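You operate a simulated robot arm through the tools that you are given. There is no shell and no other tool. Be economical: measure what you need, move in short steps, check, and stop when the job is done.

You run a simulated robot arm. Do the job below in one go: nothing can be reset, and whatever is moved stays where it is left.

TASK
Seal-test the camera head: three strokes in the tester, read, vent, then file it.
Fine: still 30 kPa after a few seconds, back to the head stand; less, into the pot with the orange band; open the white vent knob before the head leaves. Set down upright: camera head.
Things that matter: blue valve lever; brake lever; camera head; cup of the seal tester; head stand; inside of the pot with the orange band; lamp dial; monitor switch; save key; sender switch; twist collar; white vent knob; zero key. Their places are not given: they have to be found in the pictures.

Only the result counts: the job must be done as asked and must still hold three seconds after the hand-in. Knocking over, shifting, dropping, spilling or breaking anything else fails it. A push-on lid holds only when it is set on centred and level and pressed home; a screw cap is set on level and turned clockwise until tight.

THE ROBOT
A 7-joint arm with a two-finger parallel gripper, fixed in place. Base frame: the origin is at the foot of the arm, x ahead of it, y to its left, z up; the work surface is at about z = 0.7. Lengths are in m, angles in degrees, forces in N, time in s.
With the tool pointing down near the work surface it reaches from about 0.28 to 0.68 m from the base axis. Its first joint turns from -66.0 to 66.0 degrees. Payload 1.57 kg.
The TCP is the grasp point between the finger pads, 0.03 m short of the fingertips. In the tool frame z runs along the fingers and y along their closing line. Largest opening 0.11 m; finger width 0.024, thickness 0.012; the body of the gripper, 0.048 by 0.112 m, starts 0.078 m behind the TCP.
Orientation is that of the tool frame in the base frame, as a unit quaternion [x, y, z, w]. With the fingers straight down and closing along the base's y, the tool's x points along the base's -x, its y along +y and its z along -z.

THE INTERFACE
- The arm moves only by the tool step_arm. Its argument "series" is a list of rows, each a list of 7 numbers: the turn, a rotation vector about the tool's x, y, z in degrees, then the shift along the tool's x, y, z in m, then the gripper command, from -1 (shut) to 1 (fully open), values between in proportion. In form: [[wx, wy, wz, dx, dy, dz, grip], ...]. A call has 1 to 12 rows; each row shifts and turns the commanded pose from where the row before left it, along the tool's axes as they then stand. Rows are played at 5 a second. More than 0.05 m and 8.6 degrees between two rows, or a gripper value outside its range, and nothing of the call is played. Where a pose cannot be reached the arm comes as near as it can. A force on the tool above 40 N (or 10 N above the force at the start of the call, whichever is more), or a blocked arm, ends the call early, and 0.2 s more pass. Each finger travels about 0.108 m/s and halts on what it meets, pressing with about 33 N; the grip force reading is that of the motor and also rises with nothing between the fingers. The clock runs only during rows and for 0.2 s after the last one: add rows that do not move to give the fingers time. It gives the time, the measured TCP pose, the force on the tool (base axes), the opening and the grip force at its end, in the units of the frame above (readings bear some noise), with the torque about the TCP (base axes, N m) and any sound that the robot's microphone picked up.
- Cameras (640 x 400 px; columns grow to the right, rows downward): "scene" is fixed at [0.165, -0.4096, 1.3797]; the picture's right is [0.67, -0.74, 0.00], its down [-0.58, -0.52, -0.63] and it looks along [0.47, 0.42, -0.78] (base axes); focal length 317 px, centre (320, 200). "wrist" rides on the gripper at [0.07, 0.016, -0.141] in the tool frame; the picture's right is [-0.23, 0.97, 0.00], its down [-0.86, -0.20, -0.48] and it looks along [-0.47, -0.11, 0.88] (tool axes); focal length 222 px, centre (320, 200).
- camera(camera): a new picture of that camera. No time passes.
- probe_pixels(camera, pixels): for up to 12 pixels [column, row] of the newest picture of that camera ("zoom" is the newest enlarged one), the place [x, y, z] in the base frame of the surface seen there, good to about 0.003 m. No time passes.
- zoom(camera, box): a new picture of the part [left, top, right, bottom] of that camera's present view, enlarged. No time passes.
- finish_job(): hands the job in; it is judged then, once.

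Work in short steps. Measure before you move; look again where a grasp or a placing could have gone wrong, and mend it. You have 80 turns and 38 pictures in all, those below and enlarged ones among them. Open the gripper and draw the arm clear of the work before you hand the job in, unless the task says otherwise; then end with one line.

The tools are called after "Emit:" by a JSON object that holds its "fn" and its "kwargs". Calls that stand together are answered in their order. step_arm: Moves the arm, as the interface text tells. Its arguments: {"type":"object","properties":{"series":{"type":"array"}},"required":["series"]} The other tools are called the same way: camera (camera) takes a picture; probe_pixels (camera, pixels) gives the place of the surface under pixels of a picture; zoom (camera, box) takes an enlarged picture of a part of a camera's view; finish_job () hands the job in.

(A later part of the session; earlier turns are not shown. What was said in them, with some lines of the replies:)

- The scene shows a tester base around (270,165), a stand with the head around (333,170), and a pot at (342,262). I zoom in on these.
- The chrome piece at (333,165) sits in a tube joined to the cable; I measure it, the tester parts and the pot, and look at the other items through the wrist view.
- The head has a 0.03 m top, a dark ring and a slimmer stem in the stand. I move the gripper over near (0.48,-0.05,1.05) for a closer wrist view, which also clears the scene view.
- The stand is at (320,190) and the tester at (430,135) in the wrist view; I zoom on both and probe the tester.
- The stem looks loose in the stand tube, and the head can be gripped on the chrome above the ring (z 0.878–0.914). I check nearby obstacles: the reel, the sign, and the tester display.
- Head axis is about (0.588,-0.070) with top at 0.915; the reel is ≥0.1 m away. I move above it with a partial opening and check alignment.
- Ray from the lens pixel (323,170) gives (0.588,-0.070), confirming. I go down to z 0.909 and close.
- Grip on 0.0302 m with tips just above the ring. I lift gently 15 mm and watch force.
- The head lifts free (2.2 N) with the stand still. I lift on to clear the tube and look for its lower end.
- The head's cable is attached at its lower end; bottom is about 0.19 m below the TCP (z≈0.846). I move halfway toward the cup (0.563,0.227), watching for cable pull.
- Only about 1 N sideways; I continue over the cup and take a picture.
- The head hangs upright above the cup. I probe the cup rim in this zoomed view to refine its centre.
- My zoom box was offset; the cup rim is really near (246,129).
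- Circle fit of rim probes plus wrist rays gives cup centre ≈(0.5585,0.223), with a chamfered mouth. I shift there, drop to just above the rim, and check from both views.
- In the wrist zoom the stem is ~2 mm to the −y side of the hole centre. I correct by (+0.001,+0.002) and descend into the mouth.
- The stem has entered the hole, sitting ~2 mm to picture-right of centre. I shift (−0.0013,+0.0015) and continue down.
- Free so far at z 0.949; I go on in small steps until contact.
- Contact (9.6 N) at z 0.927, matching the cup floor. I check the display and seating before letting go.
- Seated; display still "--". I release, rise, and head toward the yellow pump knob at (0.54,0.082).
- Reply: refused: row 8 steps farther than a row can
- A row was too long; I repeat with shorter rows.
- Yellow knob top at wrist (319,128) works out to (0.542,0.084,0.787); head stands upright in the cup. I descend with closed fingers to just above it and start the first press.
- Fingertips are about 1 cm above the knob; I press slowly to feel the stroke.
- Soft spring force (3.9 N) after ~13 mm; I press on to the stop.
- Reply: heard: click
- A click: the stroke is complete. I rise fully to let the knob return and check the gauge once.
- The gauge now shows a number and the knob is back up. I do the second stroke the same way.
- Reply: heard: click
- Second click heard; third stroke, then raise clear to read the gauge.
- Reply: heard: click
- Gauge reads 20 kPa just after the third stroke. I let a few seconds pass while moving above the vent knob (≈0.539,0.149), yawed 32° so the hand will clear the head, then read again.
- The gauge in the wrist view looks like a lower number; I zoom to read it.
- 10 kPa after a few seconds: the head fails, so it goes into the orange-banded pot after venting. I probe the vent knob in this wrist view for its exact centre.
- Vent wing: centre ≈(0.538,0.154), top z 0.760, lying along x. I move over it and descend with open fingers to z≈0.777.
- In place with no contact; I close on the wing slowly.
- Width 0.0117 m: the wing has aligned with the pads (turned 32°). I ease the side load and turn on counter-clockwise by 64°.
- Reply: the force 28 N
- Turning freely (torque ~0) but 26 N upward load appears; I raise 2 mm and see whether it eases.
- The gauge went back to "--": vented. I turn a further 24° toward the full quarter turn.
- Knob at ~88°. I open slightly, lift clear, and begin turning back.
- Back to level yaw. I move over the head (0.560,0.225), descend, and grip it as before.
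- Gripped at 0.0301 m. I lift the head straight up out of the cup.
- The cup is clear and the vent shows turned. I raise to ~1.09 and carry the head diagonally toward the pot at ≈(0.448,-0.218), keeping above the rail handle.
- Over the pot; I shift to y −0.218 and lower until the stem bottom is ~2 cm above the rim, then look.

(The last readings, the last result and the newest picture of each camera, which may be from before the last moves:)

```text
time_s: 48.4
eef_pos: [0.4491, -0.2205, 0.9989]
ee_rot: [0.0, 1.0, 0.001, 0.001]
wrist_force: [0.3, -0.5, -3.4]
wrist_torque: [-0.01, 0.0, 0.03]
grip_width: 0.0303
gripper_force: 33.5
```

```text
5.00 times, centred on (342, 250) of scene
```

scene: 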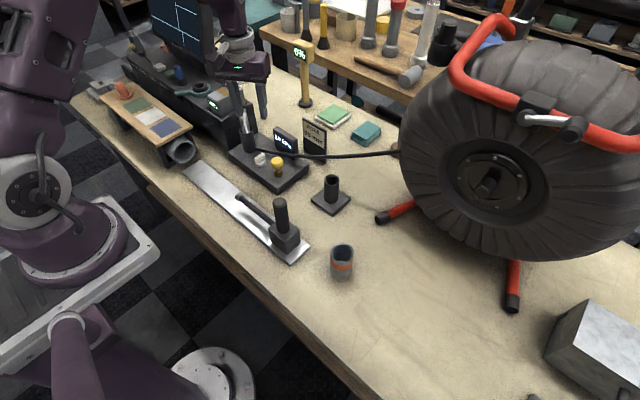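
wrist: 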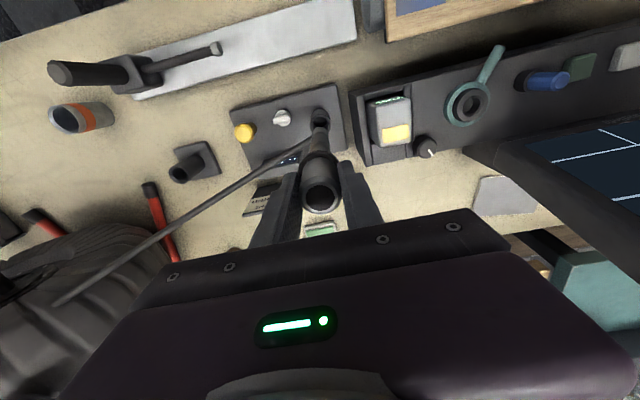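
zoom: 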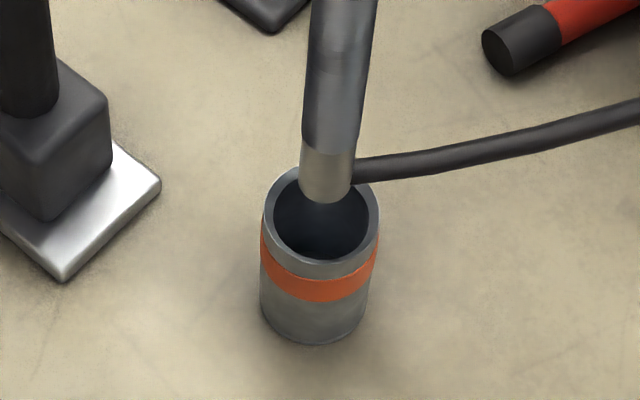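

Both views show the stem centred over the pot. I lower it in, slowing near the floor (expected TCP ≈0.895–0.90).

Emit:
{"fn": "step_arm", "kwargs": {"series": [[0, 0, 0, 0, 0, 0.02, -1], [0, 0, 0, 0, 0, 0.02, -1], [0, 0, 0, 0, 0, 0.02, -1], [0, 0, 0, 0, 0, 0.02, -1], [0, 0, 0, 0, 0, 0.006, -1], [0, 0, 0, 0, 0, 0, -1]]}}

```text
time_s: 49.8
eef_pos: [0.4489, -0.2189, 0.9126]
ee_rot: [0.0, 1.0, 0.001, 0.001]
wrist_force: [0.5, 0.9, -1.9]
wrist_torque: [-0.03, -0.04, -0.03]
grip_width: 0.0302
gripper_force: 33.3
```

No contact yet at z 0.913; I go on in 3 mm steps.

Emit:
{"fn": "step_arm", "kwargs": {"series": [[0, 0, 0, 0, 0, 0.004, -1], [0, 0, 0, 0, 0, 0.003, -1], [0, 0, 0, 0, 0, 0.003, -1], [0, 0, 0, 0, 0, 0.002, -1], [0, 0, 0, 0, 0, 0, -1]]}}

```text
time_s: 51.0
eef_pos: [0.4487, -0.2177, 0.9006]
ee_rot: [0.001, 1.0, 0.001, 0.001]
wrist_force: [0.3, 0.5, -3.3]
wrist_torque: [0.01, 0.02, 0.04]
grip_width: 0.0302
gripper_force: 32.8
```

Still hanging free; continue in 2 mm steps.

Emit:
{"fn": "step_arm", "kwargs": {"series": [[0, 0, 0, 0, 0, 0.002, -1], [0, 0, 0, 0, 0, 0.002, -1], [0, 0, 0, 0, 0, 0, -1]]}}

```text
time_s: 51.8
eef_pos: [0.4497, -0.2183, 0.8971]
ee_rot: [0.0, 1.0, 0.0, 0.001]
wrist_force: [-2.4, 2.3, 19.5]
wrist_torque: [0.34, 0.6, -0.03]
grip_width: 0.03
gripper_force: 33.1
```

Contact (19.5 N). I back off ~1 mm to relieve the load, then open slowly.

Emit:
{"fn": "step_arm", "kwargs": {"series": [[0, 0, 0, 0, 0, -0.0012, -1], [0, 0, 0, 0, 0, 0, -1], [0, 0, 0, 0, 0, 0, -0.4], [0, 0, 0, 0, 0, 0, -0.35], [0, 0, 0, 0, 0, 0, 0.1], [0, 0, 0, 0, 0, 0, 0.3], [0, 0, 0, 0, 0, 0, 0.3]]}}

Emit:
{"fn": "zoom", "kwargs": {"camera": "scene", "box": [262, 150, 422, 290]}}

```text
time_s: 53.4
eef_pos: [0.4496, -0.2191, 0.8973]
ee_rot: [0.0, 1.0, 0.001, 0.001]
wrist_force: [0.2, -0.8, -0.4]
wrist_torque: [0.0, -0.02, -0.03]
grip_width: 0.0716
gripper_force: 0.0
```

```text
2.86 times, centred on (342, 220) of scene
```

zoom: 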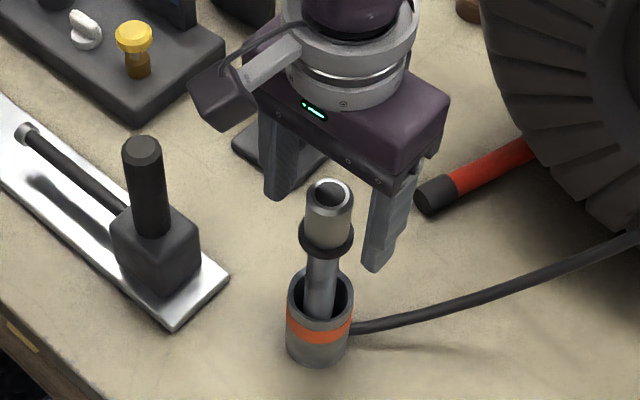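

The head stands upright in the pot with fingers clear. I rise straight up and draw the arm away.

Emit:
{"fn": "step_arm", "kwargs": {"series": [[0, 0, 0, 0, 0, -0.03, 0.3], [0, 0, 0, 0, 0, -0.045, 0.3], [0, 0, 0, 0, 0, -0.045, 0.3], [0, 0, 0, 0, 0, -0.045, 0.3], [0, 0, 0, 0.02, 0.035, 0, 1], [0, 0, 0, 0.02, 0.035, 0, 1], [0, 0, 0, 0.02, 0.035, 0, 1], [0, 0, 0, 0.02, 0.035, 0, 1], [0, 0, 0, 0, 0.035, 0, 1], [0, 0, 0, 0, 0, 0, 1], [0, 0, 0, 0, 0, 0, 1]]}}

Emit:
{"fn": "camera", "kwargs": {"camera": "scene"}}

```text
time_s: 55.8
eef_pos: [0.3681, -0.0456, 1.0619]
ee_rot: [0.001, 1.0, 0.001, 0.001]
wrist_force: [-0.2, -0.7, 0.4]
wrist_torque: [0.01, 0.0, -0.03]
grip_width: 0.1101
gripper_force: 0.1
```

```text
1 pictures are left
```

scene: 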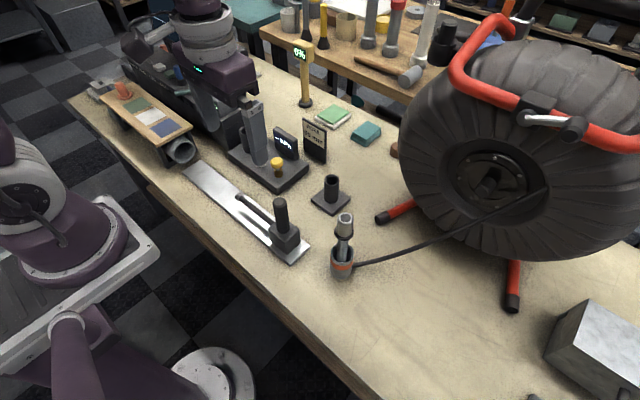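

The head stands in the orange-banded pot at (343,240), everything else is in place, and the gripper is open and clear; I hand in.

Emit:
{"fn": "finish_job", "kwargs": {}}

```text
The job is handed in.
```

The camera head failed the seal test: after three strokes it read 20 kPa, then 10 kPa a few seconds later. I opened the white vent knob before lifting it out and set it upright in the pot with the orange band.
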